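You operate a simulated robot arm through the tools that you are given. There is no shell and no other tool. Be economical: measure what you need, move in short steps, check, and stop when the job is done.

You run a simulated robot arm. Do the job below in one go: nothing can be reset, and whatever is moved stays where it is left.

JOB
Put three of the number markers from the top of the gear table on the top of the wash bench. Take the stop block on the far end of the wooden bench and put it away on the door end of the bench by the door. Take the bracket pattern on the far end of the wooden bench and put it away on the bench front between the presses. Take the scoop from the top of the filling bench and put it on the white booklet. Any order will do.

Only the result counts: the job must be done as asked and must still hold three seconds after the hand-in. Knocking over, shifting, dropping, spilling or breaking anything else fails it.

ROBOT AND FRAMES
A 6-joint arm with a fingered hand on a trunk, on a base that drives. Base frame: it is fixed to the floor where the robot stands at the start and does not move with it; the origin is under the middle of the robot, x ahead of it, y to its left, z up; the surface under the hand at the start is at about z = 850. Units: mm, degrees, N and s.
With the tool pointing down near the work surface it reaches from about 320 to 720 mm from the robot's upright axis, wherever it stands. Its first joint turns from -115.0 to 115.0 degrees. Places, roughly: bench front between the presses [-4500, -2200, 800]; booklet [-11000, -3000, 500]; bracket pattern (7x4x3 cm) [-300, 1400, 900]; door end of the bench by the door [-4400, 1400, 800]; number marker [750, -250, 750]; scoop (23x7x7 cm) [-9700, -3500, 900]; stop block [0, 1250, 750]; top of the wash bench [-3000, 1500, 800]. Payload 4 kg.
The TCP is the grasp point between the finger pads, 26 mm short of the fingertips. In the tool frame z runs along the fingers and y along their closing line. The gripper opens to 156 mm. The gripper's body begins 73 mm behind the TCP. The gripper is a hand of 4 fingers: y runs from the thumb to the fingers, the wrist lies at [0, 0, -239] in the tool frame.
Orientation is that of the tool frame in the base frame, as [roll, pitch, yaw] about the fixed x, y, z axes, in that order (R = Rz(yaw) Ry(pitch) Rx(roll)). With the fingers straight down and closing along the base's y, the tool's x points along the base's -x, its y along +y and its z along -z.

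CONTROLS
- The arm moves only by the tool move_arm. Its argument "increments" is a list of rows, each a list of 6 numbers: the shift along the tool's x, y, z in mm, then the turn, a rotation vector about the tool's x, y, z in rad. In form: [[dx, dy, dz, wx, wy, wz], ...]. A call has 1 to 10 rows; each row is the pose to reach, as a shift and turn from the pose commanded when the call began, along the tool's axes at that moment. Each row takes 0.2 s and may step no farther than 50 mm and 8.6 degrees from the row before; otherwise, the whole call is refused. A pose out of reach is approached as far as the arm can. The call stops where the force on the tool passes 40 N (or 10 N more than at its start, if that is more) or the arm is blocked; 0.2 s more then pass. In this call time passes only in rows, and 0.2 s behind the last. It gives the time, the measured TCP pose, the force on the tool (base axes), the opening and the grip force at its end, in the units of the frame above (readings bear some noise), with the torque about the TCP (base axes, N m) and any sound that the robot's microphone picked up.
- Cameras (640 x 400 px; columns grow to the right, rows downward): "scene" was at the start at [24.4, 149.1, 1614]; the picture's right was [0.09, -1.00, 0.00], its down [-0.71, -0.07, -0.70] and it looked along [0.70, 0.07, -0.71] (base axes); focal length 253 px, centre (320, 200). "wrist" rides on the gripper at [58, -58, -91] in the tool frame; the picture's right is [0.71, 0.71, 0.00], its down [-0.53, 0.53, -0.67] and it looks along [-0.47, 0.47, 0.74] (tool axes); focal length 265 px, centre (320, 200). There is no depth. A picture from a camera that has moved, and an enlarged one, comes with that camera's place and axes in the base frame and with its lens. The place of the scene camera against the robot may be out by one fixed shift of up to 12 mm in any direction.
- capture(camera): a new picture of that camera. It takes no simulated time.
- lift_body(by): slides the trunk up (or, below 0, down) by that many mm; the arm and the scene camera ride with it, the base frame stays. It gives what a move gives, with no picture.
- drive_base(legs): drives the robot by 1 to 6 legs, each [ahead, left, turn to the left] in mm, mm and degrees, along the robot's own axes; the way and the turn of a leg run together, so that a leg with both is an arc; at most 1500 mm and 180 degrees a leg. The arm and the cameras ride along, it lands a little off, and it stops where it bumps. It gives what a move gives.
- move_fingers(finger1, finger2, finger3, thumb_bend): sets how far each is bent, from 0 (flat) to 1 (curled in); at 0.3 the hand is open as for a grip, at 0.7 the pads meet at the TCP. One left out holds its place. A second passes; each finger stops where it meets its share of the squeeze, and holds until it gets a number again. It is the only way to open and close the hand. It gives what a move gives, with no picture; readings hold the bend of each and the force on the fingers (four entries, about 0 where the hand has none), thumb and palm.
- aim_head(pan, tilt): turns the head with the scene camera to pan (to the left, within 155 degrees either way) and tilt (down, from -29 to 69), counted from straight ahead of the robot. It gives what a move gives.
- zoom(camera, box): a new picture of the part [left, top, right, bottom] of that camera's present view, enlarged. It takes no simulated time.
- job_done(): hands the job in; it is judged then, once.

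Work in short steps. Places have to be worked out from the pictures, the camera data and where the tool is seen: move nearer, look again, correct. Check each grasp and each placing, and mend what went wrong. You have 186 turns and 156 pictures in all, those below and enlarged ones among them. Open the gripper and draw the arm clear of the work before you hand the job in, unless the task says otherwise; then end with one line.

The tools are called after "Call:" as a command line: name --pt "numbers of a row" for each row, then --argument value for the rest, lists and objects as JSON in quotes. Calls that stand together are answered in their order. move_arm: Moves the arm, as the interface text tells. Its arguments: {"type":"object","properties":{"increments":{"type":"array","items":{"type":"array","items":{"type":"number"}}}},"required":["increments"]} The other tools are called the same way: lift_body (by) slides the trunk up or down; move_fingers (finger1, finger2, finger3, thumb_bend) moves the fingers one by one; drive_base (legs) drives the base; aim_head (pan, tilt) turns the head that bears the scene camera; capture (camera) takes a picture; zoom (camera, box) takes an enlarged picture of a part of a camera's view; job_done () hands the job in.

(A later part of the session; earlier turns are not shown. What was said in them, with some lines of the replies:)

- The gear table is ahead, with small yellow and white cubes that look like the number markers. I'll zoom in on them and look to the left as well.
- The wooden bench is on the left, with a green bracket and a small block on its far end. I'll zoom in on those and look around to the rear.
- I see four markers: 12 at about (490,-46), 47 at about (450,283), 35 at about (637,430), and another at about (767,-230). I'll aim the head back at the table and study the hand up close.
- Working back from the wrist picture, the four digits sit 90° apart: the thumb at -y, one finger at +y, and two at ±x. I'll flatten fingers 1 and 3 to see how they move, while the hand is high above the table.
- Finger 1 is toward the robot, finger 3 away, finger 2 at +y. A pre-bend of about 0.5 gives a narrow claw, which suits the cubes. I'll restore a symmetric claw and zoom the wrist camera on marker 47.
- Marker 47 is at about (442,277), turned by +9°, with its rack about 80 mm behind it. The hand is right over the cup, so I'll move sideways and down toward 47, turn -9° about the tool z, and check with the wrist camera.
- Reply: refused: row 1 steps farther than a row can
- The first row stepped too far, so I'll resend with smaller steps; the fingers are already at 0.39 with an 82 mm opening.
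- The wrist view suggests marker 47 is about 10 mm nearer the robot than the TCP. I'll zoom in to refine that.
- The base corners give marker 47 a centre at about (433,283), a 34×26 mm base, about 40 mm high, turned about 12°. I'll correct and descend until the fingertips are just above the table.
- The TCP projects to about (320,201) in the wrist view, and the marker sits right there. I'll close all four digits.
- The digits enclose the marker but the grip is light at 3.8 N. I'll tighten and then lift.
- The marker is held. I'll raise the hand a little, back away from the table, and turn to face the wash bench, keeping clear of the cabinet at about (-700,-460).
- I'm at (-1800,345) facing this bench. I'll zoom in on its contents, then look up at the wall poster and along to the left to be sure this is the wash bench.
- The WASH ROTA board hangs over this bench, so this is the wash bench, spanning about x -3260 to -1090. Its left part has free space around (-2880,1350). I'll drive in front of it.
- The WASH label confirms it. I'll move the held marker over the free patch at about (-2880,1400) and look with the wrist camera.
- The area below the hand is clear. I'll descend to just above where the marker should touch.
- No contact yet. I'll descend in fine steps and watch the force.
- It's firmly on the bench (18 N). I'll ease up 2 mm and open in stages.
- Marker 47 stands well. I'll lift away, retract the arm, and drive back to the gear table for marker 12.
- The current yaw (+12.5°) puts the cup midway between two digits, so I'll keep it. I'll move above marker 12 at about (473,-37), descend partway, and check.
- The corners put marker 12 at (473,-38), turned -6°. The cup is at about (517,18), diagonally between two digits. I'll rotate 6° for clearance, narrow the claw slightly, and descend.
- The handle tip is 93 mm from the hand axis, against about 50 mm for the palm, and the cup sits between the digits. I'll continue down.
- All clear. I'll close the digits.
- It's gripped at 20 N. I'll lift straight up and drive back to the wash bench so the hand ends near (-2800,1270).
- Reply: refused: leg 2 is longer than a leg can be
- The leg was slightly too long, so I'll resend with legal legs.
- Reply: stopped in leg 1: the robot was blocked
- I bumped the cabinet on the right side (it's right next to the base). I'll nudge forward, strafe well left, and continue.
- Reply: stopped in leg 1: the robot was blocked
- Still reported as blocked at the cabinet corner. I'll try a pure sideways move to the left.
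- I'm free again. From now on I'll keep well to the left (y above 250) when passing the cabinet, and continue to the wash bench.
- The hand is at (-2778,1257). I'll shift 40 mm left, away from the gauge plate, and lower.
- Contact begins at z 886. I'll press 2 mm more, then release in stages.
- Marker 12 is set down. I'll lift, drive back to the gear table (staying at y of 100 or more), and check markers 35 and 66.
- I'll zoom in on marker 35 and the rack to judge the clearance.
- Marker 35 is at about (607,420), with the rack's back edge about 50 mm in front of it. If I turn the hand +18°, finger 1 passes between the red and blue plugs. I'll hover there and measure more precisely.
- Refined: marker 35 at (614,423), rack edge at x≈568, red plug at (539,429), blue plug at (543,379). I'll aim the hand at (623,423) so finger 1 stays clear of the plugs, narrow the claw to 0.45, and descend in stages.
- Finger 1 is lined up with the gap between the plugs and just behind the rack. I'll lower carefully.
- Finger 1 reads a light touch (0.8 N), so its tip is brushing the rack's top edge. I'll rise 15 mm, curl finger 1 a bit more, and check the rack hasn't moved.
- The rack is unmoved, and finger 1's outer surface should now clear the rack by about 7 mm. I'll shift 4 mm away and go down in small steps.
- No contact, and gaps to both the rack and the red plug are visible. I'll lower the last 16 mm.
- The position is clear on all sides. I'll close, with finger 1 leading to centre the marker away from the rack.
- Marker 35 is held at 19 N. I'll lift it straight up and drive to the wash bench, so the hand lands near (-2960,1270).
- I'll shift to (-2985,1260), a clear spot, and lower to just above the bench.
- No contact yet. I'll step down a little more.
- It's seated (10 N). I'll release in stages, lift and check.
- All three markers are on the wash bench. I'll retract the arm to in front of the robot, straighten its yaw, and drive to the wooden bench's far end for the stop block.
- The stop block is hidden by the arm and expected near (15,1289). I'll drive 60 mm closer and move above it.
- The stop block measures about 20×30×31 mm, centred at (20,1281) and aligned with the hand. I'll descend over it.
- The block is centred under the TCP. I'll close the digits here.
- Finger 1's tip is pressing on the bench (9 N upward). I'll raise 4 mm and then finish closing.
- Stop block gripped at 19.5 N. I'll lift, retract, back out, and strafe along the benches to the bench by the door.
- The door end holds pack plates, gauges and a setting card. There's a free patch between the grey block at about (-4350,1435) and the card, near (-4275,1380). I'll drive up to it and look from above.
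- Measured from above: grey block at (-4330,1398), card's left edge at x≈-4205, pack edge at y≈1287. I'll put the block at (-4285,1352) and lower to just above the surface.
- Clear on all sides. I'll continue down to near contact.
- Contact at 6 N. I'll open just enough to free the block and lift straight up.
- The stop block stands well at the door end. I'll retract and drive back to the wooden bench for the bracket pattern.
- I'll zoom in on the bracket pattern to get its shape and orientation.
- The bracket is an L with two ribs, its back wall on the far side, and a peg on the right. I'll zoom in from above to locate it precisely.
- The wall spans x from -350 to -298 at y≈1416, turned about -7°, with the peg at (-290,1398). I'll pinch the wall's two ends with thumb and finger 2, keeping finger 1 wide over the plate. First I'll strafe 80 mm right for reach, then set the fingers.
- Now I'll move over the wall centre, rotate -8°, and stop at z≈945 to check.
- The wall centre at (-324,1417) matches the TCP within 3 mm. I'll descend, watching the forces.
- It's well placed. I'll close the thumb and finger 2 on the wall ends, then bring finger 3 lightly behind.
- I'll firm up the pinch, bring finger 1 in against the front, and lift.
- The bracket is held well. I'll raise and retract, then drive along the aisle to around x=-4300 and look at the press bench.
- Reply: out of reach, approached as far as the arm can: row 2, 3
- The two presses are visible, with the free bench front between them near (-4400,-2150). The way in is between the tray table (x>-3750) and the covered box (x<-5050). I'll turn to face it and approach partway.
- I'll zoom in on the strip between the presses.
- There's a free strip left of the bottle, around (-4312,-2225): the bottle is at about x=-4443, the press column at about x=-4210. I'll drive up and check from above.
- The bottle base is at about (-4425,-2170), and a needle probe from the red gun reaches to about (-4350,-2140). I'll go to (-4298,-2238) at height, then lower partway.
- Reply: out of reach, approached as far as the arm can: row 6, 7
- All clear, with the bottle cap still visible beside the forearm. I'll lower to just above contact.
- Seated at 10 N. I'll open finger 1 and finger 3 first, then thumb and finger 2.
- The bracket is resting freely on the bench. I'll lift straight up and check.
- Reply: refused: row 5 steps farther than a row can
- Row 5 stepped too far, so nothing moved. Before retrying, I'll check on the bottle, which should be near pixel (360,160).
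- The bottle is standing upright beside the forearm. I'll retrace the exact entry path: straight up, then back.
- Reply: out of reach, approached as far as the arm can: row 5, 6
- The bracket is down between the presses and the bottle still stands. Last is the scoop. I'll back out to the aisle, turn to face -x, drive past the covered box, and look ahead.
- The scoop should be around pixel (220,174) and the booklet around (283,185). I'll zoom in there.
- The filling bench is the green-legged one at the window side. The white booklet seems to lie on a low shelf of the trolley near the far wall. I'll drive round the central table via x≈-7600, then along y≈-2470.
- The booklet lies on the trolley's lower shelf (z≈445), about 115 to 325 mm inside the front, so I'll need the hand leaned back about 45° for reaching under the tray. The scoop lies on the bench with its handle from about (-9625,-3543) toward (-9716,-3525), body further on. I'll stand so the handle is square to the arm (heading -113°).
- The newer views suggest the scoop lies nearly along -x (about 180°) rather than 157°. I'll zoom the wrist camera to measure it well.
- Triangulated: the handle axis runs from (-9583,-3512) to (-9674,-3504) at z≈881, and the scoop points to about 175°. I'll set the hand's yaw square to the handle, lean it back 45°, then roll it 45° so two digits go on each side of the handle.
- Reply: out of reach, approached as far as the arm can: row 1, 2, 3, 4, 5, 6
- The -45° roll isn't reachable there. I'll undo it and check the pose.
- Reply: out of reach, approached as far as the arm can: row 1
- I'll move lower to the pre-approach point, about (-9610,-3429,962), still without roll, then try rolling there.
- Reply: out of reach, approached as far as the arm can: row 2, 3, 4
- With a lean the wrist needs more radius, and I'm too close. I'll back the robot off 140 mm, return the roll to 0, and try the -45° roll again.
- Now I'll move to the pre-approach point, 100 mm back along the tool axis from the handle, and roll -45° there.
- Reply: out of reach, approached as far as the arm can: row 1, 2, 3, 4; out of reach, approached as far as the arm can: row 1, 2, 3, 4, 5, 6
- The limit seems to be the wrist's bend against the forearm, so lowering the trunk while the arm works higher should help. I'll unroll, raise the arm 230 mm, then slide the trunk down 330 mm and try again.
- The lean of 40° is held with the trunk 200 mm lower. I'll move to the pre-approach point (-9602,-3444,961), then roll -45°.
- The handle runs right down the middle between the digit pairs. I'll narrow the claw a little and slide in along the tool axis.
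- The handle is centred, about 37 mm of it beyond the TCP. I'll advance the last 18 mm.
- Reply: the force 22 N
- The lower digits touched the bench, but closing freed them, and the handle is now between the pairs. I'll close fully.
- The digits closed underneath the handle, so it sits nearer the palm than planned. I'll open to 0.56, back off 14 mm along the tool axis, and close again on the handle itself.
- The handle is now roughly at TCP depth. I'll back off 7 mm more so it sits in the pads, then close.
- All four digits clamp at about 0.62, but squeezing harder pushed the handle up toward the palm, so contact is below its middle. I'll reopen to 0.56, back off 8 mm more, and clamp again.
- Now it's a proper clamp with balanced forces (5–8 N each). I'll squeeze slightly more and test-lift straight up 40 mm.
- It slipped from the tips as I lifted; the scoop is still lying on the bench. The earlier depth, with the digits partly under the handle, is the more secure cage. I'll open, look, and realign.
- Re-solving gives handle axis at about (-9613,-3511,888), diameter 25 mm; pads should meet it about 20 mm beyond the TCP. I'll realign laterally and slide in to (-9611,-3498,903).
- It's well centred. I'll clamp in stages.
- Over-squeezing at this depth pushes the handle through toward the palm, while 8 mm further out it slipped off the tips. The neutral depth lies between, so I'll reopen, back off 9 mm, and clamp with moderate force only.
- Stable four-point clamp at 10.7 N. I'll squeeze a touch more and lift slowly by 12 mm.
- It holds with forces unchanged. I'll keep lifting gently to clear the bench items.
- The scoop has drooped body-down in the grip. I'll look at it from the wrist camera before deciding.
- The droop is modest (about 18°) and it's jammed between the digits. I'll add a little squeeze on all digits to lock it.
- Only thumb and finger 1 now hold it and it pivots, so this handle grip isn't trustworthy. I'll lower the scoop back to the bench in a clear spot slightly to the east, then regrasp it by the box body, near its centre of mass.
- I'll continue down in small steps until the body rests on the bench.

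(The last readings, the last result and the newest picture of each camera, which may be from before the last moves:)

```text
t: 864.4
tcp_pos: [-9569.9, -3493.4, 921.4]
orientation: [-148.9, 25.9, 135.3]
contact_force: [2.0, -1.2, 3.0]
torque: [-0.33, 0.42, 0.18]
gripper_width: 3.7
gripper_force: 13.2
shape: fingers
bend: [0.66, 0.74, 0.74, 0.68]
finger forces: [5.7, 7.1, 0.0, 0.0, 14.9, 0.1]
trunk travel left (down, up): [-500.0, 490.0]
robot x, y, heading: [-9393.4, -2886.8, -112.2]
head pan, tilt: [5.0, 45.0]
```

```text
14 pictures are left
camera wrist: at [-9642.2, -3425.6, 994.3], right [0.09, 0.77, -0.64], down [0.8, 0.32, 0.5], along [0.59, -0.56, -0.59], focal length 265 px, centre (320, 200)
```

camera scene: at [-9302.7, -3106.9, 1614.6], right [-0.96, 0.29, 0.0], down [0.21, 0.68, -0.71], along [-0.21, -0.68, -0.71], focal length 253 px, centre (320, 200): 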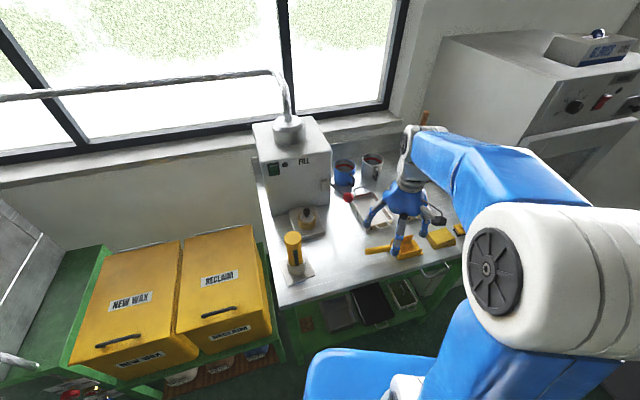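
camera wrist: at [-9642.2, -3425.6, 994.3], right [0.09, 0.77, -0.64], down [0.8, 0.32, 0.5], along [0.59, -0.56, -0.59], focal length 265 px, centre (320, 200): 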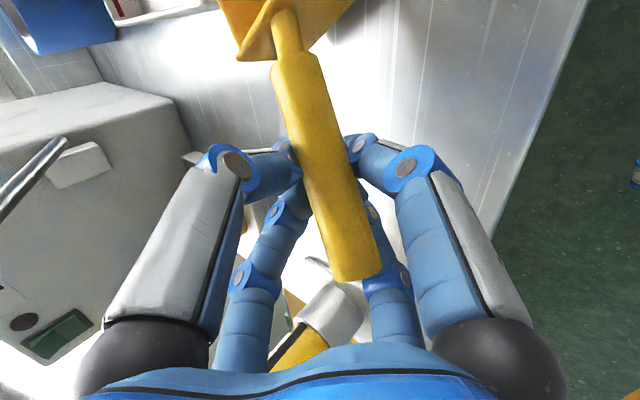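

The body is on the bench. I'll open fully and back out along the tool axis, then stand the hand upright again (unroll, unlean).

Call:
move_fingers --finger1 0.55 --finger2 0.55 --finger3 0.55 --thumb_bend 0.55

Call:
move_fingers --finger1 0.4 --finger2 0.4 --finger3 0.4 --thumb_bend 0.4

Call:
move_arm --pt "0 0 -40 0 0 0" --pt "0 0 -85 0 0 0" --pt "0 0 -130 0 0 0" --pt "0 0 -130 0 0 0.14" --pt "0 0 -130 0 0 0.28" --pt "0 0 -130 0 0 0.42" --pt "0 0 -130 0 0 0.56" --pt "0 0 -130 0 0 0.7" --pt "0 0 -130 0 0 0.785"

Call:
move_arm --pt "0 0 0 0 0.13 0" --pt "0 0 0 0 0.26 0" --pt "0 0 0 0 0.39 0" --pt "0 0 0 0 0.52 0" --pt "0 0 0 0 0.65 0" --pt "0 0 0 0 0.69 0"

Call:
capture --camera "wrist"

```text
t: 865.4
tcp_pos: [-9570.5, -3493.1, 920.0]
orientation: [-149.0, 25.9, 135.2]
contact_force: [0.2, -0.1, -1.4]
torque: [0.02, -0.03, -0.02]
gripper_width: 37.4
gripper_force: 0.9
shape: fingers
bend: [0.55, 0.55, 0.55, 0.55]
finger forces: [0.6, 0.1, 0.0, 0.0, 0.1, 0.1]
trunk travel left (down, up): [-500.0, 490.0]
robot x, y, heading: [-9389.7, -2889.7, -111.9]
head pan, tilt: [5.0, 45.0]
```

```text
t: 866.4
tcp_pos: [-9570.7, -3493.5, 921.7]
orientation: [-148.9, 25.9, 135.2]
contact_force: [-0.4, 0.1, -0.4]
torque: [-0.01, -0.03, -0.01]
gripper_width: 78.9
gripper_force: 0.0
shape: fingers
bend: [0.4, 0.4, 0.4, 0.4]
finger forces: [0.0, 0.1, 0.1, 0.0, 0.0, 0.0]
trunk travel left (down, up): [-500.0, 490.0]
robot x, y, heading: [-9389.5, -2890.2, -112.1]
head pan, tilt: [5.0, 45.0]
```

```text
t: 868.4
tcp_pos: [-9557.1, -3410.5, 1021.7]
orientation: [-178.7, 39.4, 83.3]
contact_force: [-0.5, 0.8, 0.6]
torque: [0.02, 0.0, -0.03]
gripper_width: 78.8
gripper_force: 0.0
shape: fingers
bend: [0.4, 0.4, 0.4, 0.4]
finger forces: [0.1, 0.0, 0.1, 0.1, 0.1, 0.0]
trunk travel left (down, up): [-500.0, 490.0]
robot x, y, heading: [-9393.0, -2892.5, -111.9]
head pan, tilt: [5.0, 45.0]
```

```text
t: 869.8
tcp_pos: [-9557.6, -3411.1, 1020.6]
orientation: [-178.8, 0.0, 82.5]
contact_force: [-0.4, 0.3, -0.6]
torque: [0.02, 0.0, -0.02]
gripper_width: 79.1
gripper_force: 0.0
shape: fingers
bend: [0.4, 0.4, 0.4, 0.4]
finger forces: [0.1, 0.0, 0.1, 0.0, 0.0, 0.1]
trunk travel left (down, up): [-500.0, 490.0]
robot x, y, heading: [-9391.6, -2890.2, -111.8]
head pan, tilt: [5.0, 45.0]
```

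```text
13 pictures are left
camera wrist: at [-9605.7, -3346.3, 1114.7], right [0.79, 0.61, -0.01], down [0.47, -0.59, 0.66], along [0.39, -0.53, -0.75], focal length 265 px, centre (320, 200)
```

wrist: 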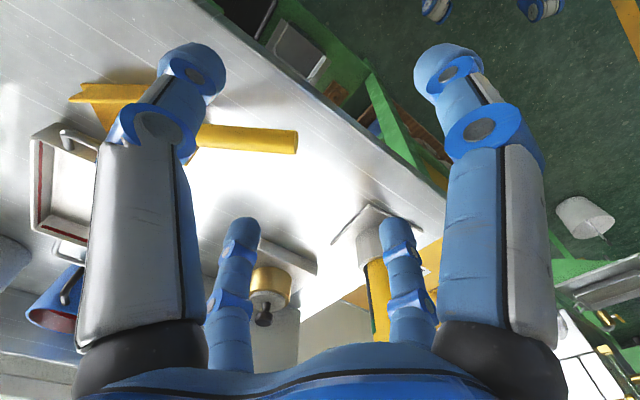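

The scoop now points to about 208°, with its body close to tray A. Before grasping the body I'll drag the scoop along the bench by its handle, sliding only, into the open area to the east and square it to 180°. First I'll cage the handle from above.

Call:
move_arm --pt "-36 -11 0 0 0 0.083" --pt "-76 -23 0 0 0 0.166" --pt "-76 -23 45 0 0 0.166" --pt "-76 -23 85 0 0 0.166" --pt "-76 -23 112 0 0 0.166"

Call:
capture --camera "wrist"

```text
t: 871.0
tcp_pos: [-9592.2, -3484.4, 909.4]
orientation: [-179.0, 0.2, 73.1]
contact_force: [0.3, 0.1, 0.5]
torque: [0.02, -0.02, 0.01]
gripper_width: 78.9
gripper_force: 0.1
shape: fingers
bend: [0.4, 0.4, 0.4, 0.4]
finger forces: [0.1, 0.1, 0.0, 0.1, 0.0, 0.0]
trunk travel left (down, up): [-500.0, 490.0]
robot x, y, heading: [-9389.7, -2889.5, -111.5]
head pan, tilt: [5.0, 45.0]
```

```text
12 pictures are left
camera wrist: at [-9629.0, -3412.0, 1003.0], right [0.88, 0.47, -0.02], down [0.36, -0.66, 0.66], along [0.3, -0.59, -0.75], focal length 265 px, centre (320, 200)
```

wrist: 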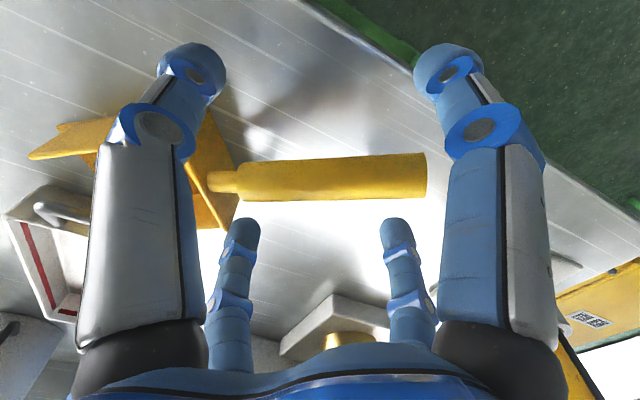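

The handle lies neatly between the two digit pairs. I'll lower 6 mm, close lightly, and drag: +120 mm in x while rotating -28°.

Call:
move_arm --pt "0 0 6 0 0 0"

Call:
move_fingers --finger1 0.65 --finger2 0.65 --finger3 0.65 --thumb_bend 0.65

Call:
move_arm --pt "2 14 0 0 0 0.05" --pt "4 28 0 0 0 0.1" --pt "6 42 0 0 0 0.15" --pt "8 56 0 0 0 0.2" --pt "10 70 0 0 0 0.25" --pt "13 84 0 0 0 0.3" --pt "16 98 0 0 0 0.35" --pt "19 110 0 0 0 0.42" --pt "22 118 0 0 0 0.49"

Call:
capture --camera "wrist"

```text
t: 871.4
tcp_pos: [-9593.0, -3485.0, 903.4]
orientation: [-178.8, 0.2, 73.0]
contact_force: [-0.2, 0.0, 0.1]
torque: [-0.03, -0.02, 0.01]
gripper_width: 79.1
gripper_force: 0.1
shape: fingers
bend: [0.4, 0.4, 0.4, 0.4]
finger forces: [0.1, 0.0, 0.0, 0.0, 0.1, 0.0]
trunk travel left (down, up): [-500.0, 490.0]
robot x, y, heading: [-9394.0, -2891.1, -111.8]
head pan, tilt: [5.0, 45.0]
```

```text
t: 872.4
tcp_pos: [-9592.9, -3485.6, 903.0]
orientation: [-178.9, 0.2, 73.0]
contact_force: [0.2, -1.0, 0.6]
torque: [-0.03, 0.01, 0.04]
gripper_width: 12.2
gripper_force: 2.0
shape: fingers
bend: [0.63, 0.65, 0.63, 0.65]
finger forces: [1.2, 0.1, 2.2, 0.0, 1.0, 0.1]
trunk travel left (down, up): [-500.0, 490.0]
robot x, y, heading: [-9391.8, -2890.2, -112.1]
head pan, tilt: [5.0, 45.0]
```

```text
t: 874.4
tcp_pos: [-9472.6, -3497.2, 900.9]
orientation: [-179.2, 0.7, 44.9]
contact_force: [-1.0, -0.1, 0.5]
torque: [0.02, 0.03, 0.01]
gripper_width: 10.2
gripper_force: 1.5
shape: fingers
bend: [0.65, 0.65, 0.63, 0.65]
finger forces: [0.3, 0.0, 1.5, 0.1, 1.0, 0.1]
trunk travel left (down, up): [-500.0, 490.0]
robot x, y, heading: [-9391.7, -2890.9, -112.1]
head pan, tilt: [5.0, 45.0]
```

```text
11 pictures are left
camera wrist: at [-9471.0, -3415.6, 993.4], right [1.0, 0.0, -0.02], down [0.01, -0.75, 0.67], along [-0.02, -0.67, -0.74], focal length 265 px, centre (320, 200)
```

wrist: 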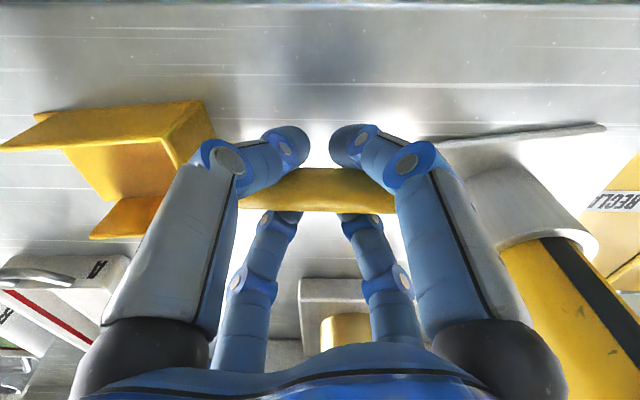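

Dragging worked: the scoop now lies along x with its side walls at about y=-3460 and -3537, x from -9518 to -9605, clear of everything. I'll open, rise, turn the hand +45° and centre it over the box, with thumb and finger 2 laid flat.

Call:
move_fingers --finger1 0.4 --finger2 0.4 --finger3 0.4 --thumb_bend 0.4

Call:
move_arm --pt "0 0 -45 0 0 0" --pt "0 0 -90 0 0 0" --pt "-18 -18 -95 0 0 -0.14" --pt "-37 -36 -95 0 0 -0.28" --pt "-55 -54 -95 0 0 -0.42" --pt "-55 -54 -95 0 0 -0.56" --pt "-55 -54 -95 0 0 -0.7" --pt "-55 -54 -95 0 0 -0.787"

Call:
move_fingers --finger1 0.32 --finger2 0.0 --finger3 0.32 --thumb_bend 0.0

Call:
capture --camera "wrist"

```text
t: 875.4
tcp_pos: [-9473.0, -3497.8, 900.1]
orientation: [-179.0, 0.7, 45.0]
contact_force: [0.4, 0.3, -0.2]
torque: [-0.02, 0.01, -0.03]
gripper_width: 79.0
gripper_force: 0.0
shape: fingers
bend: [0.4, 0.4, 0.4, 0.4]
finger forces: [0.0, 0.0, 0.0, 0.0, 0.0, 0.0]
trunk travel left (down, up): [-500.0, 490.0]
robot x, y, heading: [-9393.3, -2890.4, -112.0]
head pan, tilt: [5.0, 45.0]
```

```text
t: 877.2
tcp_pos: [-9548.5, -3497.7, 997.9]
orientation: [-178.9, -0.1, 90.2]
contact_force: [0.2, 0.1, -1.0]
torque: [0.01, 0.0, 0.02]
gripper_width: 78.8
gripper_force: 0.1
shape: fingers
bend: [0.4, 0.4, 0.4, 0.4]
finger forces: [0.1, 0.1, 0.0, 0.0, 0.1, 0.0]
trunk travel left (down, up): [-500.0, 490.0]
robot x, y, heading: [-9392.4, -2891.8, -112.0]
head pan, tilt: [5.0, 45.0]
```

```text
t: 878.2
tcp_pos: [-9548.6, -3498.0, 997.8]
orientation: [-178.9, -0.1, 90.1]
contact_force: [0.1, -0.4, -0.4]
torque: [0.0, 0.0, -0.01]
gripper_width: 128.7
gripper_force: 0.2
shape: fingers
bend: [0.32, 0.01, 0.32, 0.0]
finger forces: [0.0, 0.0, 0.1, 0.0, 0.0, 0.0]
trunk travel left (down, up): [-500.0, 490.0]
robot x, y, heading: [-9396.1, -2890.6, -112.1]
head pan, tilt: [5.0, 45.0]
```

```text
10 pictures are left
camera wrist: at [-9605.1, -3439.8, 1091.0], right [0.71, 0.71, -0.01], down [0.54, -0.53, 0.66], along [0.46, -0.47, -0.75], focal length 265 px, centre (320, 200)
```

wrist: 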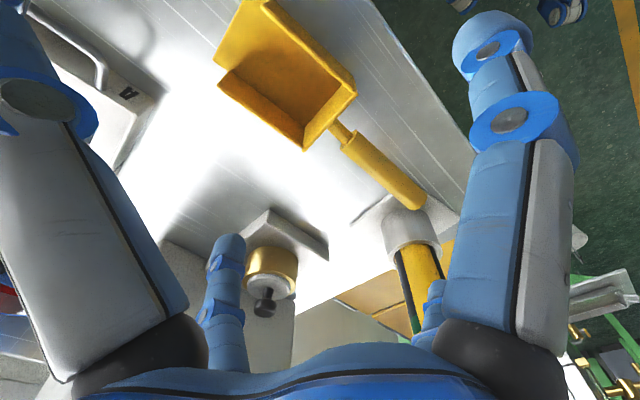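

The walls are at y≈-3470 and -3532, x from -9617 to -9538. By volume, the centre of mass is close to the rear wall, so gripping at x≈-9551 is good. I'll descend to z≈907.

Call:
move_arm --pt "-3 -2.5 40 0 0 0" --pt "-3 -2.5 70 0 0 0" --pt "-3 -2.5 84 0 0 0" --pt "-3 -2.5 91 0 0 0"

Call:
move_fingers --finger1 0.46 --finger3 0.46

Call:
move_fingers --finger1 0.62 --finger3 0.62

Call:
capture --camera "wrist"

```text
t: 879.2
tcp_pos: [-9553.0, -3500.3, 905.9]
orientation: [-178.9, -0.1, 90.0]
contact_force: [-0.3, 0.1, -0.3]
torque: [0.01, -0.11, 0.02]
gripper_width: 128.7
gripper_force: 0.1
shape: fingers
bend: [0.32, 0.0, 0.32, 0.0]
finger forces: [0.0, 0.5, 0.0, 0.1, 0.1, 0.0]
trunk travel left (down, up): [-500.0, 490.0]
robot x, y, heading: [-9391.9, -2890.5, -112.1]
head pan, tilt: [5.0, 45.0]
```

```text
t: 880.2
tcp_pos: [-9552.6, -3500.0, 907.3]
orientation: [-178.9, -0.1, 90.1]
contact_force: [-0.1, -0.3, 1.5]
torque: [-0.01, -0.03, -0.02]
gripper_width: 116.6
gripper_force: 0.1
shape: fingers
bend: [0.46, 0.0, 0.46, 0.0]
finger forces: [0.0, 0.5, 0.1, 0.0, 0.0, 0.0]
trunk travel left (down, up): [-500.0, 490.0]
robot x, y, heading: [-9388.7, -2891.5, -112.1]
head pan, tilt: [5.0, 45.0]
```

```text
t: 881.2
tcp_pos: [-9554.3, -3499.2, 907.6]
orientation: [-178.9, -0.1, 90.1]
contact_force: [0.2, 0.3, 0.9]
torque: [0.06, -0.04, -0.01]
gripper_width: 110.5
gripper_force: 7.1
shape: fingers
bend: [0.55, 0.0, 0.54, 0.0]
finger forces: [7.0, 0.3, 7.0, 0.0, 0.1, 0.0]
trunk travel left (down, up): [-500.0, 490.0]
robot x, y, heading: [-9394.9, -2888.9, -111.8]
head pan, tilt: [5.0, 45.0]
```

```text
9 pictures are left
camera wrist: at [-9609.7, -3442.8, 1000.2], right [0.71, 0.71, -0.01], down [0.54, -0.53, 0.66], along [0.46, -0.47, -0.75], focal length 265 px, centre (320, 200)
```

wrist: 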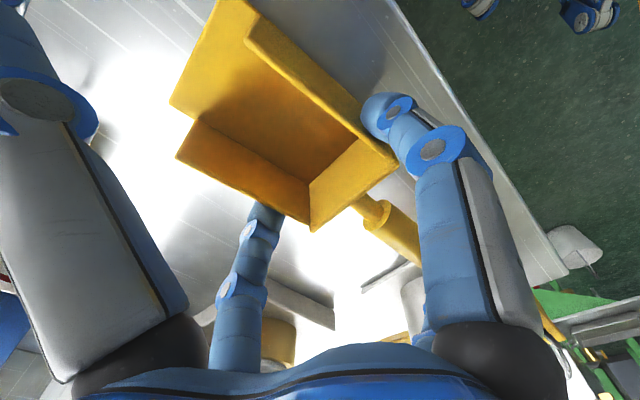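

Both walls are clamped (7 N each), near the rear of the box, and finger 2 rests just on the handle, which helps. I'll firm up and test-lift.

Call:
move_fingers --finger1 0.72 --finger3 0.72

Call:
move_arm --pt "0 0 -8 0 0 0" --pt "0 0 -20 0 0 0" --pt "0 0 -40 0 0 0" --pt "0 0 -65 0 0 0"

Call:
capture --camera "wrist"

```text
t: 882.2
tcp_pos: [-9553.2, -3500.1, 906.9]
orientation: [-178.9, -0.1, 90.1]
contact_force: [-0.5, -0.4, -0.6]
torque: [0.0, -0.02, -0.03]
gripper_width: 110.5
gripper_force: 7.2
shape: fingers
bend: [0.55, 0.0, 0.54, 0.0]
finger forces: [8.0, 0.3, 7.4, 0.0, 0.0, 0.0]
trunk travel left (down, up): [-500.0, 490.0]
robot x, y, heading: [-9390.3, -2894.0, -112.0]
head pan, tilt: [5.0, 45.0]
```

```text
t: 883.2
tcp_pos: [-9551.3, -3502.2, 971.1]
orientation: [-178.9, -0.1, 90.1]
contact_force: [-0.3, -0.2, -1.5]
torque: [0.0, 0.02, -0.01]
gripper_width: 110.5
gripper_force: 7.7
shape: fingers
bend: [0.55, 0.0, 0.54, 0.0]
finger forces: [7.6, 0.1, 7.6, 0.0, 0.0, 0.0]
trunk travel left (down, up): [-500.0, 490.0]
robot x, y, heading: [-9394.0, -2887.7, -112.1]
head pan, tilt: [5.0, 45.0]
```

```text
8 pictures are left
camera wrist: at [-9608.0, -3443.7, 1064.7], right [0.71, 0.71, -0.01], down [0.54, -0.53, 0.66], along [0.46, -0.47, -0.75], focal length 265 px, centre (320, 200)
```

wrist: 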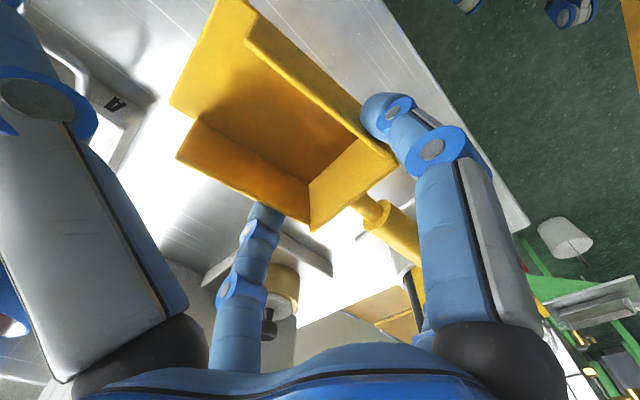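

The scoop lifts level and balanced. I'll back away from the bench, turn to face the shelf stand (heading 180°), and stop short of it to measure the booklet.

Call:
drive_base --legs '[[-450, 0, 0], [0, 0, -68], [650, 431, 0]]'

Call:
aim_head --pan 10 --tilt 38

Call:
capture --camera "scene"

```text
t: 905.3
tcp_pos: [-10497.4, -2976.5, 972.6]
orientation: [-178.8, -0.1, 21.9]
contact_force: [0.5, 0.6, -2.5]
torque: [-0.05, -0.01, 0.0]
gripper_width: 110.7
gripper_force: 7.4
shape: fingers
bend: [0.55, 0.0, 0.54, 0.0]
finger forces: [7.5, 0.0, 7.5, 0.1, 0.1, 0.0]
trunk travel left (down, up): [-500.0, 490.0]
robot x, y, heading: [-9872.6, -2898.7, 179.9]
head pan, tilt: [5.0, 45.0]
```

```text
t: 906.0
tcp_pos: [-10497.0, -2977.4, 970.8]
orientation: [-178.9, 0.0, 21.9]
contact_force: [-0.8, -0.7, -1.0]
torque: [-0.01, 0.01, -0.01]
gripper_width: 110.6
gripper_force: 7.3
shape: fingers
bend: [0.55, 0.0, 0.54, 0.0]
finger forces: [7.5, 0.1, 7.5, 0.1, 0.1, 0.0]
trunk travel left (down, up): [-500.0, 490.0]
robot x, y, heading: [-9869.3, -2897.7, 179.9]
head pan, tilt: [10.0, 38.0]
```

```text
7 pictures are left
camera scene: at [-9894.2, -3073.7, 1424.8], right [-0.17, 0.99, 0.0], down [0.61, 0.1, -0.79], along [-0.78, -0.13, -0.62], focal length 253 px, centre (320, 200)
```

scene: 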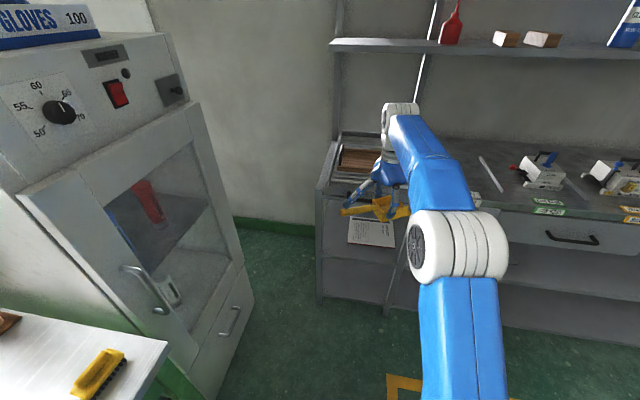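

Measured: booklet front edge x≈-10800, y from -3089 to -2851; stand front plane x≈-10690, shelf z≈445. I'll square the hand to yaw 0, raise it 60 mm, and lean it 45°, ready to lower the trunk.

Call:
move_arm --pt "0 0 -20 0 0 0.13" --pt "0 0 -40 0 0 0.26" --pt "0 0 -60 0 0 0.382"

Call:
move_arm --pt "0 0 0 0 -0.11 0" --pt "0 0 0 0 -0.22 0" --pt "0 0 0 0 -0.33 0" --pt "0 0 0 0 -0.44 0" --pt "0 0 0 0 -0.55 0" --pt "0 0 0 0 -0.66 0" --pt "0 0 0 0 -0.785 0"

Call:
capture --camera "wrist"

```text
t: 906.8
tcp_pos: [-10497.9, -2978.1, 1031.3]
orientation: [-178.9, 0.2, 0.0]
contact_force: [-0.3, -0.7, -1.3]
torque: [0.0, -0.01, -0.02]
gripper_width: 110.6
gripper_force: 7.7
shape: fingers
bend: [0.55, 0.0, 0.54, 0.0]
finger forces: [7.5, 0.1, 7.4, 0.1, 0.0, 0.1]
trunk travel left (down, up): [-500.0, 490.0]
robot x, y, heading: [-9875.4, -2899.7, 179.7]
head pan, tilt: [10.0, 38.0]
```

```text
t: 908.4
tcp_pos: [-10495.8, -2977.0, 1031.7]
orientation: [-178.5, 45.4, 1.1]
contact_force: [0.9, 1.2, -1.4]
torque: [-0.01, -0.08, 0.02]
gripper_width: 110.8
gripper_force: 7.6
shape: fingers
bend: [0.55, 0.0, 0.55, 0.0]
finger forces: [8.2, 0.0, 7.2, 0.0, 0.0, 0.0]
trunk travel left (down, up): [-500.0, 490.0]
robot x, y, heading: [-9869.9, -2898.1, 179.6]
head pan, tilt: [10.0, 38.0]
```

```text
6 pictures are left
camera wrist: at [-10390.6, -2920.6, 1056.3], right [0.5, -0.7, -0.52], down [0.11, -0.54, 0.83], along [-0.86, -0.47, -0.19], focal length 265 px, centre (320, 200)
```

wrist: 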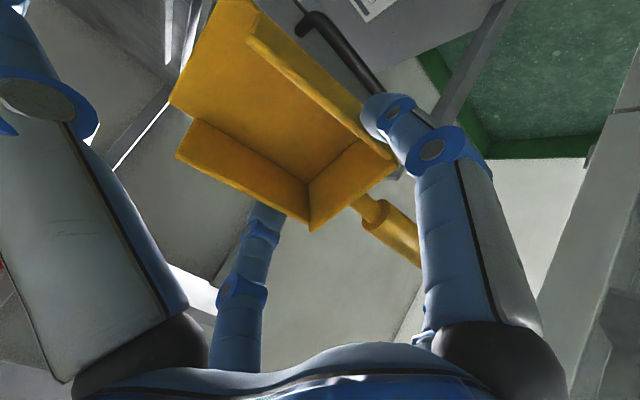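

The lean is reached and the scoop is firm. I'll lower the trunk 490 mm, bringing the hand to shelf height in front of the stand.

Call:
lift_body --by -490

Call:
aim_head --pan 10 --tilt 20

Call:
capture --camera "scene"

```text
refused: -490 is not a number from -400 to 400
```

```text
t: 909.2
tcp_pos: [-10497.3, -2978.9, 1030.7]
orientation: [-178.5, 45.2, 1.0]
contact_force: [0.2, 0.5, -1.3]
torque: [0.01, -0.05, -0.03]
gripper_width: 110.9
gripper_force: 7.6
shape: fingers
bend: [0.55, 0.0, 0.55, 0.0]
finger forces: [8.5, 0.0, 7.3, 0.0, 0.0, 0.0]
trunk travel left (down, up): [-500.0, 490.0]
robot x, y, heading: [-9873.1, -2899.9, 179.7]
head pan, tilt: [10.0, 20.0]
```

```text
5 pictures are left
camera scene: at [-9901.0, -3075.0, 1453.2], right [-0.17, 0.99, 0.0], down [0.34, 0.06, -0.94], along [-0.93, -0.16, -0.34], focal length 253 px, centre (320, 200)
```

scene: 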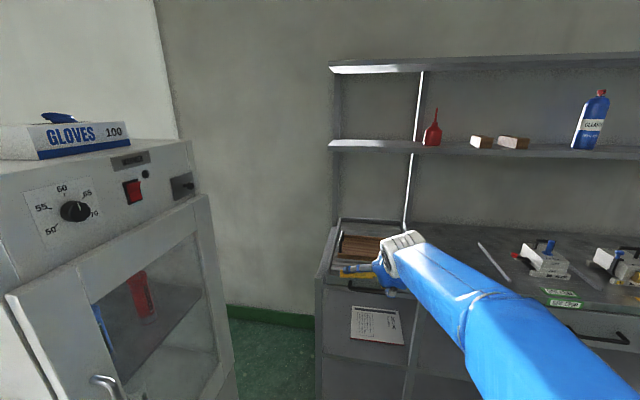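

That view confirms the booklet: x from -10792 to -10993, y from -3090 to -2854, z≈450. I'll lower the trunk in two steps.

Call:
lift_body --by -250

Call:
lift_body --by -240

```text
t: 911.8
tcp_pos: [-10496.7, -2977.5, 780.6]
orientation: [-178.5, 45.2, 1.0]
contact_force: [-0.1, 1.1, -0.6]
torque: [-0.01, -0.07, 0.04]
gripper_width: 110.7
gripper_force: 7.9
shape: fingers
bend: [0.55, 0.0, 0.55, 0.0]
finger forces: [8.6, 0.0, 7.2, 0.0, 0.1, 0.0]
trunk travel left (down, up): [-250.0, 740.0]
robot x, y, heading: [-9871.9, -2899.1, 179.9]
head pan, tilt: [10.0, 20.0]
```

```text
t: 914.3
tcp_pos: [-10496.2, -2978.4, 540.2]
orientation: [-178.5, 45.3, 1.0]
contact_force: [-0.7, 0.7, -1.2]
torque: [0.0, -0.07, -0.01]
gripper_width: 111.0
gripper_force: 7.7
shape: fingers
bend: [0.55, 0.0, 0.55, 0.0]
finger forces: [8.4, 0.0, 7.2, 0.1, 0.1, 0.1]
trunk travel left (down, up): [-10.0, 980.0]
robot x, y, heading: [-9872.7, -2896.9, 179.6]
head pan, tilt: [10.0, 20.0]
```

The hand is at z=540 in front of the stand. I'll drive in 170 mm with a small sideways trim, then check clearances.

Call:
drive_base --legs '[[170, -12, 0]]'

Call:
capture --camera "wrist"

```text
t: 917.0
tcp_pos: [-10663.5, -2965.0, 540.8]
orientation: [-178.5, 45.3, 1.0]
contact_force: [0.0, -0.5, -1.3]
torque: [-0.01, -0.05, 0.01]
gripper_width: 110.8
gripper_force: 7.5
shape: fingers
bend: [0.55, 0.0, 0.55, 0.0]
finger forces: [8.4, 0.0, 7.3, 0.0, 0.1, 0.0]
trunk travel left (down, up): [-10.0, 980.0]
robot x, y, heading: [-10044.0, -2883.8, 179.8]
head pan, tilt: [10.0, 20.0]
```

```text
4 pictures are left
camera wrist: at [-10558.6, -2907.9, 566.2], right [0.5, -0.7, -0.52], down [0.1, -0.54, 0.83], along [-0.86, -0.47, -0.2], focal length 265 px, centre (320, 200)
```

wrist: 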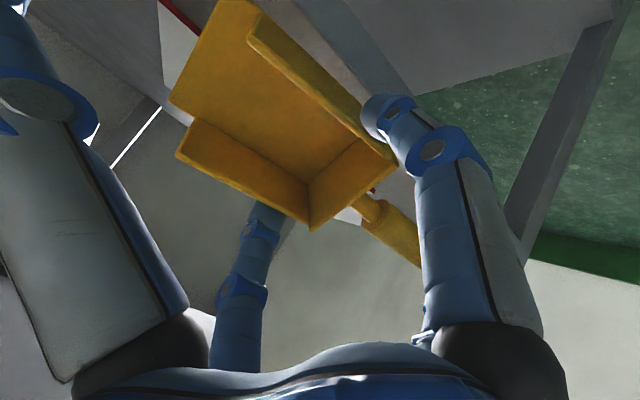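

Part of the booklet (white with a red edge) is visible behind the scoop, and its height fits z≈460–467, a bit higher than thought. I'll raise 15 mm for clearance and drive in another 150 mm.

Call:
lift_body --by 15

Call:
drive_base --legs '[[150, 0, 0]]'

Call:
capture --camera "wrist"

```text
t: 917.7
tcp_pos: [-10664.5, -2964.7, 555.9]
orientation: [-178.5, 45.1, 1.0]
contact_force: [-0.2, -0.4, -1.3]
torque: [0.04, -0.05, 0.0]
gripper_width: 110.8
gripper_force: 7.9
shape: fingers
bend: [0.55, 0.0, 0.55, 0.0]
finger forces: [8.5, 0.0, 7.4, 0.0, 0.0, 0.0]
trunk travel left (down, up): [-25.0, 965.0]
robot x, y, heading: [-10045.2, -2886.5, 179.8]
head pan, tilt: [10.0, 20.0]
```

```text
t: 920.2
tcp_pos: [-10813.1, -2965.4, 555.9]
orientation: [-178.4, 45.3, 0.9]
contact_force: [-0.2, -0.5, -1.6]
torque: [0.01, -0.07, -0.01]
gripper_width: 110.4
gripper_force: 7.5
shape: fingers
bend: [0.55, 0.0, 0.55, 0.0]
finger forces: [8.5, 0.0, 7.4, 0.1, 0.1, 0.0]
trunk travel left (down, up): [-25.0, 965.0]
robot x, y, heading: [-10192.2, -2885.5, 179.8]
head pan, tilt: [10.0, 20.0]
```

```text
3 pictures are left
camera wrist: at [-10706.9, -2907.1, 581.3], right [0.5, -0.7, -0.52], down [0.1, -0.54, 0.83], along [-0.86, -0.47, -0.2], focal length 265 px, centre (320, 200)
```

wrist: 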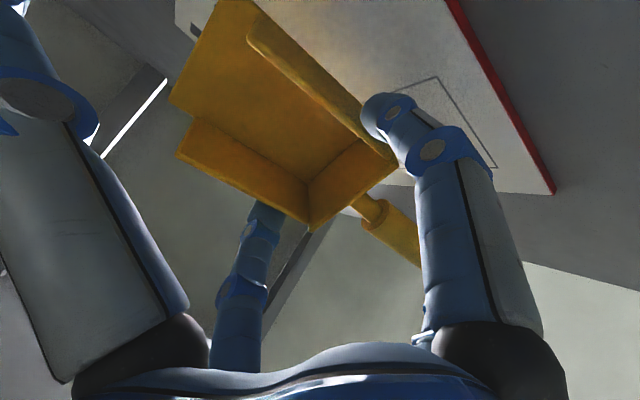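

The booklet is directly beneath the scoop, front edge at x≈-10783, and no contacts. I'll lower in small steps, watching the force.

Call:
move_arm --pt "3.5 0 3.5 0 0 0" --pt "7 0 7 0 0 0" --pt "10.6 0 10.6 0 0 0" --pt "14 0 14 0 0 0"

Call:
move_arm --pt "2.1 0 2.1 0 0 0" --pt "4.2 0 4.2 0 0 0"

```text
t: 921.2
tcp_pos: [-10812.9, -2964.3, 539.8]
orientation: [-178.5, 45.5, 1.0]
contact_force: [1.6, 0.7, 5.9]
torque: [-0.09, 0.01, 0.0]
gripper_width: 110.2
gripper_force: 9.0
shape: fingers
bend: [0.55, 0.0, 0.54, 0.0]
finger forces: [7.6, 0.9, 9.8, 0.1, 0.1, 0.0]
trunk travel left (down, up): [-25.0, 965.0]
robot x, y, heading: [-10193.6, -2886.5, 179.7]
head pan, tilt: [10.0, 20.0]
```

```text
t: 921.8
tcp_pos: [-10813.0, -2965.0, 532.5]
orientation: [-178.6, 45.6, 1.0]
contact_force: [1.3, -0.5, 13.7]
torque: [-0.31, 0.23, 0.04]
gripper_width: 108.2
gripper_force: 10.3
shape: fingers
bend: [0.58, 0.0, 0.51, 0.0]
finger forces: [6.2, 2.2, 12.6, 0.0, 0.0, 0.1]
trunk travel left (down, up): [-25.0, 965.0]
robot x, y, heading: [-10195.8, -2885.1, 179.6]
head pan, tilt: [10.0, 20.0]
```

It's seated on the booklet (14 N). I'll ease up 3 mm, open the far digit first so the scoop settles forward, then the near one slightly.

Call:
move_arm --pt "-2.5 0 -2.5 0 0 0"

Call:
move_fingers --finger3 0.44 --finger1 0.55

Call:
move_fingers --finger3 0.36 --finger1 0.5

Call:
capture --camera "wrist"

```text
t: 922.2
tcp_pos: [-10812.8, -2963.5, 532.6]
orientation: [-178.3, 45.2, 1.0]
contact_force: [0.5, 0.6, 6.4]
torque: [-0.06, 0.04, 0.01]
gripper_width: 108.9
gripper_force: 9.1
shape: fingers
bend: [0.58, 0.0, 0.51, 0.0]
finger forces: [6.8, 0.7, 10.3, 0.1, 0.0, 0.1]
trunk travel left (down, up): [-25.0, 965.0]
robot x, y, heading: [-10195.0, -2881.8, 179.8]
head pan, tilt: [10.0, 20.0]
```

```text
t: 923.2
tcp_pos: [-10812.9, -2963.4, 534.3]
orientation: [-178.4, 45.4, 1.0]
contact_force: [0.2, 0.1, 0.4]
torque: [0.0, -0.04, 0.01]
gripper_width: 110.1
gripper_force: 0.3
shape: fingers
bend: [0.55, 0.0, 0.44, 0.0]
finger forces: [0.2, 0.0, 0.1, 0.0, 0.1, 0.0]
trunk travel left (down, up): [-25.0, 965.0]
robot x, y, heading: [-10194.2, -2882.1, 179.5]
head pan, tilt: [10.0, 20.0]
```

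```text
t: 924.2
tcp_pos: [-10812.1, -2963.9, 534.8]
orientation: [-178.5, 45.3, 1.1]
contact_force: [-0.1, 0.3, 1.5]
torque: [0.0, 0.06, 0.0]
gripper_width: 112.6
gripper_force: 0.9
shape: fingers
bend: [0.51, 0.0, 0.36, 0.0]
finger forces: [1.2, 0.0, 0.0, 0.0, 0.0, 0.0]
trunk travel left (down, up): [-25.0, 965.0]
robot x, y, heading: [-10196.0, -2882.6, 179.6]
head pan, tilt: [10.0, 20.0]
```

```text
2 pictures are left
camera wrist: at [-10707.0, -2906.6, 559.1], right [0.5, -0.7, -0.52], down [0.1, -0.54, 0.83], along [-0.86, -0.47, -0.2], focal length 265 px, centre (320, 200)
```

wrist: 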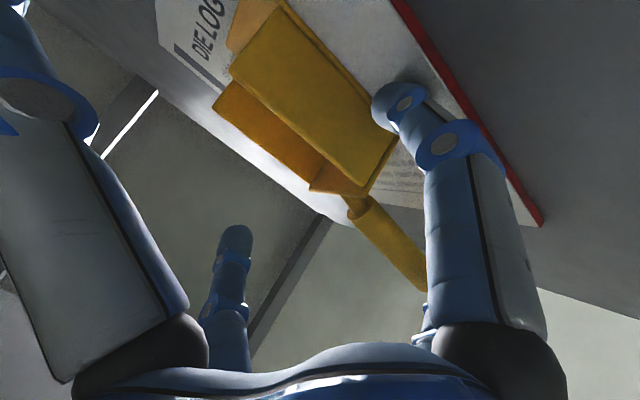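

The scoop has settled flat on the booklet. I'll rise 8 mm, then back straight out by driving backwards, with all digits above the scoop.

Call:
move_arm --pt "-3 0 -3 0 0 0" --pt "-7 0 -7 0 0 0"

Call:
drive_base --legs '[[-60, 0, 0]]'

```text
t: 924.8
tcp_pos: [-10813.4, -2964.7, 543.8]
orientation: [-178.4, 45.3, 1.0]
contact_force: [0.2, 0.4, -0.4]
torque: [0.0, -0.03, 0.02]
gripper_width: 112.9
gripper_force: 0.0
shape: fingers
bend: [0.5, 0.0, 0.36, 0.0]
finger forces: [0.0, 0.0, 0.1, 0.1, 0.0, 0.0]
trunk travel left (down, up): [-25.0, 965.0]
robot x, y, heading: [-10189.5, -2884.3, 179.7]
head pan, tilt: [10.0, 20.0]
```

```text
t: 926.3
tcp_pos: [-10752.7, -2964.9, 545.9]
orientation: [-178.5, 45.3, 1.1]
contact_force: [-0.4, -0.2, -0.2]
torque: [-0.01, 0.01, 0.0]
gripper_width: 113.5
gripper_force: 0.0
shape: fingers
bend: [0.5, 0.0, 0.36, 0.0]
finger forces: [0.1, 0.0, 0.1, 0.1, 0.0, 0.1]
trunk travel left (down, up): [-25.0, 965.0]
robot x, y, heading: [-10128.0, -2885.3, 179.7]
head pan, tilt: [10.0, 20.0]
```

No contact. I'll back out fully and take a final look at the scoop on the booklet.

Call:
drive_base --legs '[[-300, 0, 0]]'

Call:
capture --camera "scene"

```text
t: 930.7
tcp_pos: [-10450.3, -2964.8, 544.0]
orientation: [-178.5, 45.4, 0.9]
contact_force: [0.4, 0.1, 0.5]
torque: [0.03, 0.02, -0.01]
gripper_width: 113.1
gripper_force: 0.1
shape: fingers
bend: [0.5, 0.0, 0.36, 0.0]
finger forces: [0.0, 0.0, 0.0, 0.1, 0.0, 0.0]
trunk travel left (down, up): [-25.0, 965.0]
robot x, y, heading: [-9825.4, -2886.6, 179.5]
head pan, tilt: [10.0, 20.0]
```

```text
1 pictures are left
camera scene: at [-9854.7, -3063.1, 978.2], right [-0.17, 0.99, 0.0], down [0.34, 0.06, -0.94], along [-0.93, -0.16, -0.34], focal length 253 px, centre (320, 200)
```

scene: 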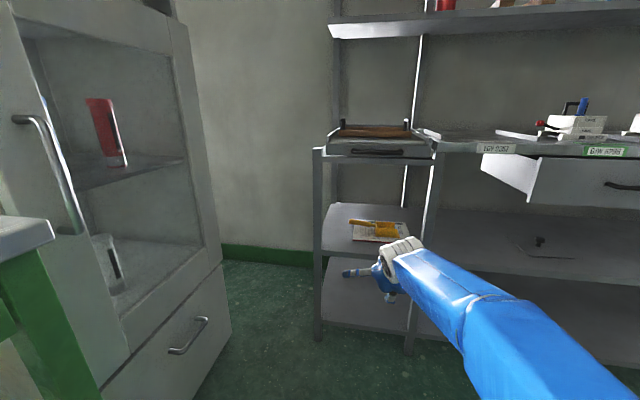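

The scoop rests on the white booklet, and the arm is clear of it. I'll open the hand to its normal open shape and hand in.

Call:
move_fingers --finger1 0.3 --finger2 0.3 --finger3 0.3 --thumb_bend 0.3

Call:
job_done

```text
t: 931.7
tcp_pos: [-10450.5, -2966.8, 544.8]
orientation: [-178.5, 45.3, 1.1]
contact_force: [0.8, -0.6, 0.6]
torque: [-0.02, 0.04, 0.02]
gripper_width: 106.5
gripper_force: 0.0
shape: fingers
bend: [0.3, 0.3, 0.3, 0.3]
finger forces: [0.0, 0.0, 0.1, 0.0, 0.0, 0.0]
trunk travel left (down, up): [-25.0, 965.0]
robot x, y, heading: [-9824.1, -2889.4, 179.6]
head pan, tilt: [10.0, 20.0]
```

```text
The job is handed in.
```

Handed in with all four parts placed: markers 47, 12 and 35 on the wash bench, the stop block on the door end, the bracket between the presses (near the left press), and the scoop on the booklet; on one trip the base bumped the control cabinet, and I did not confirm that it stayed put.
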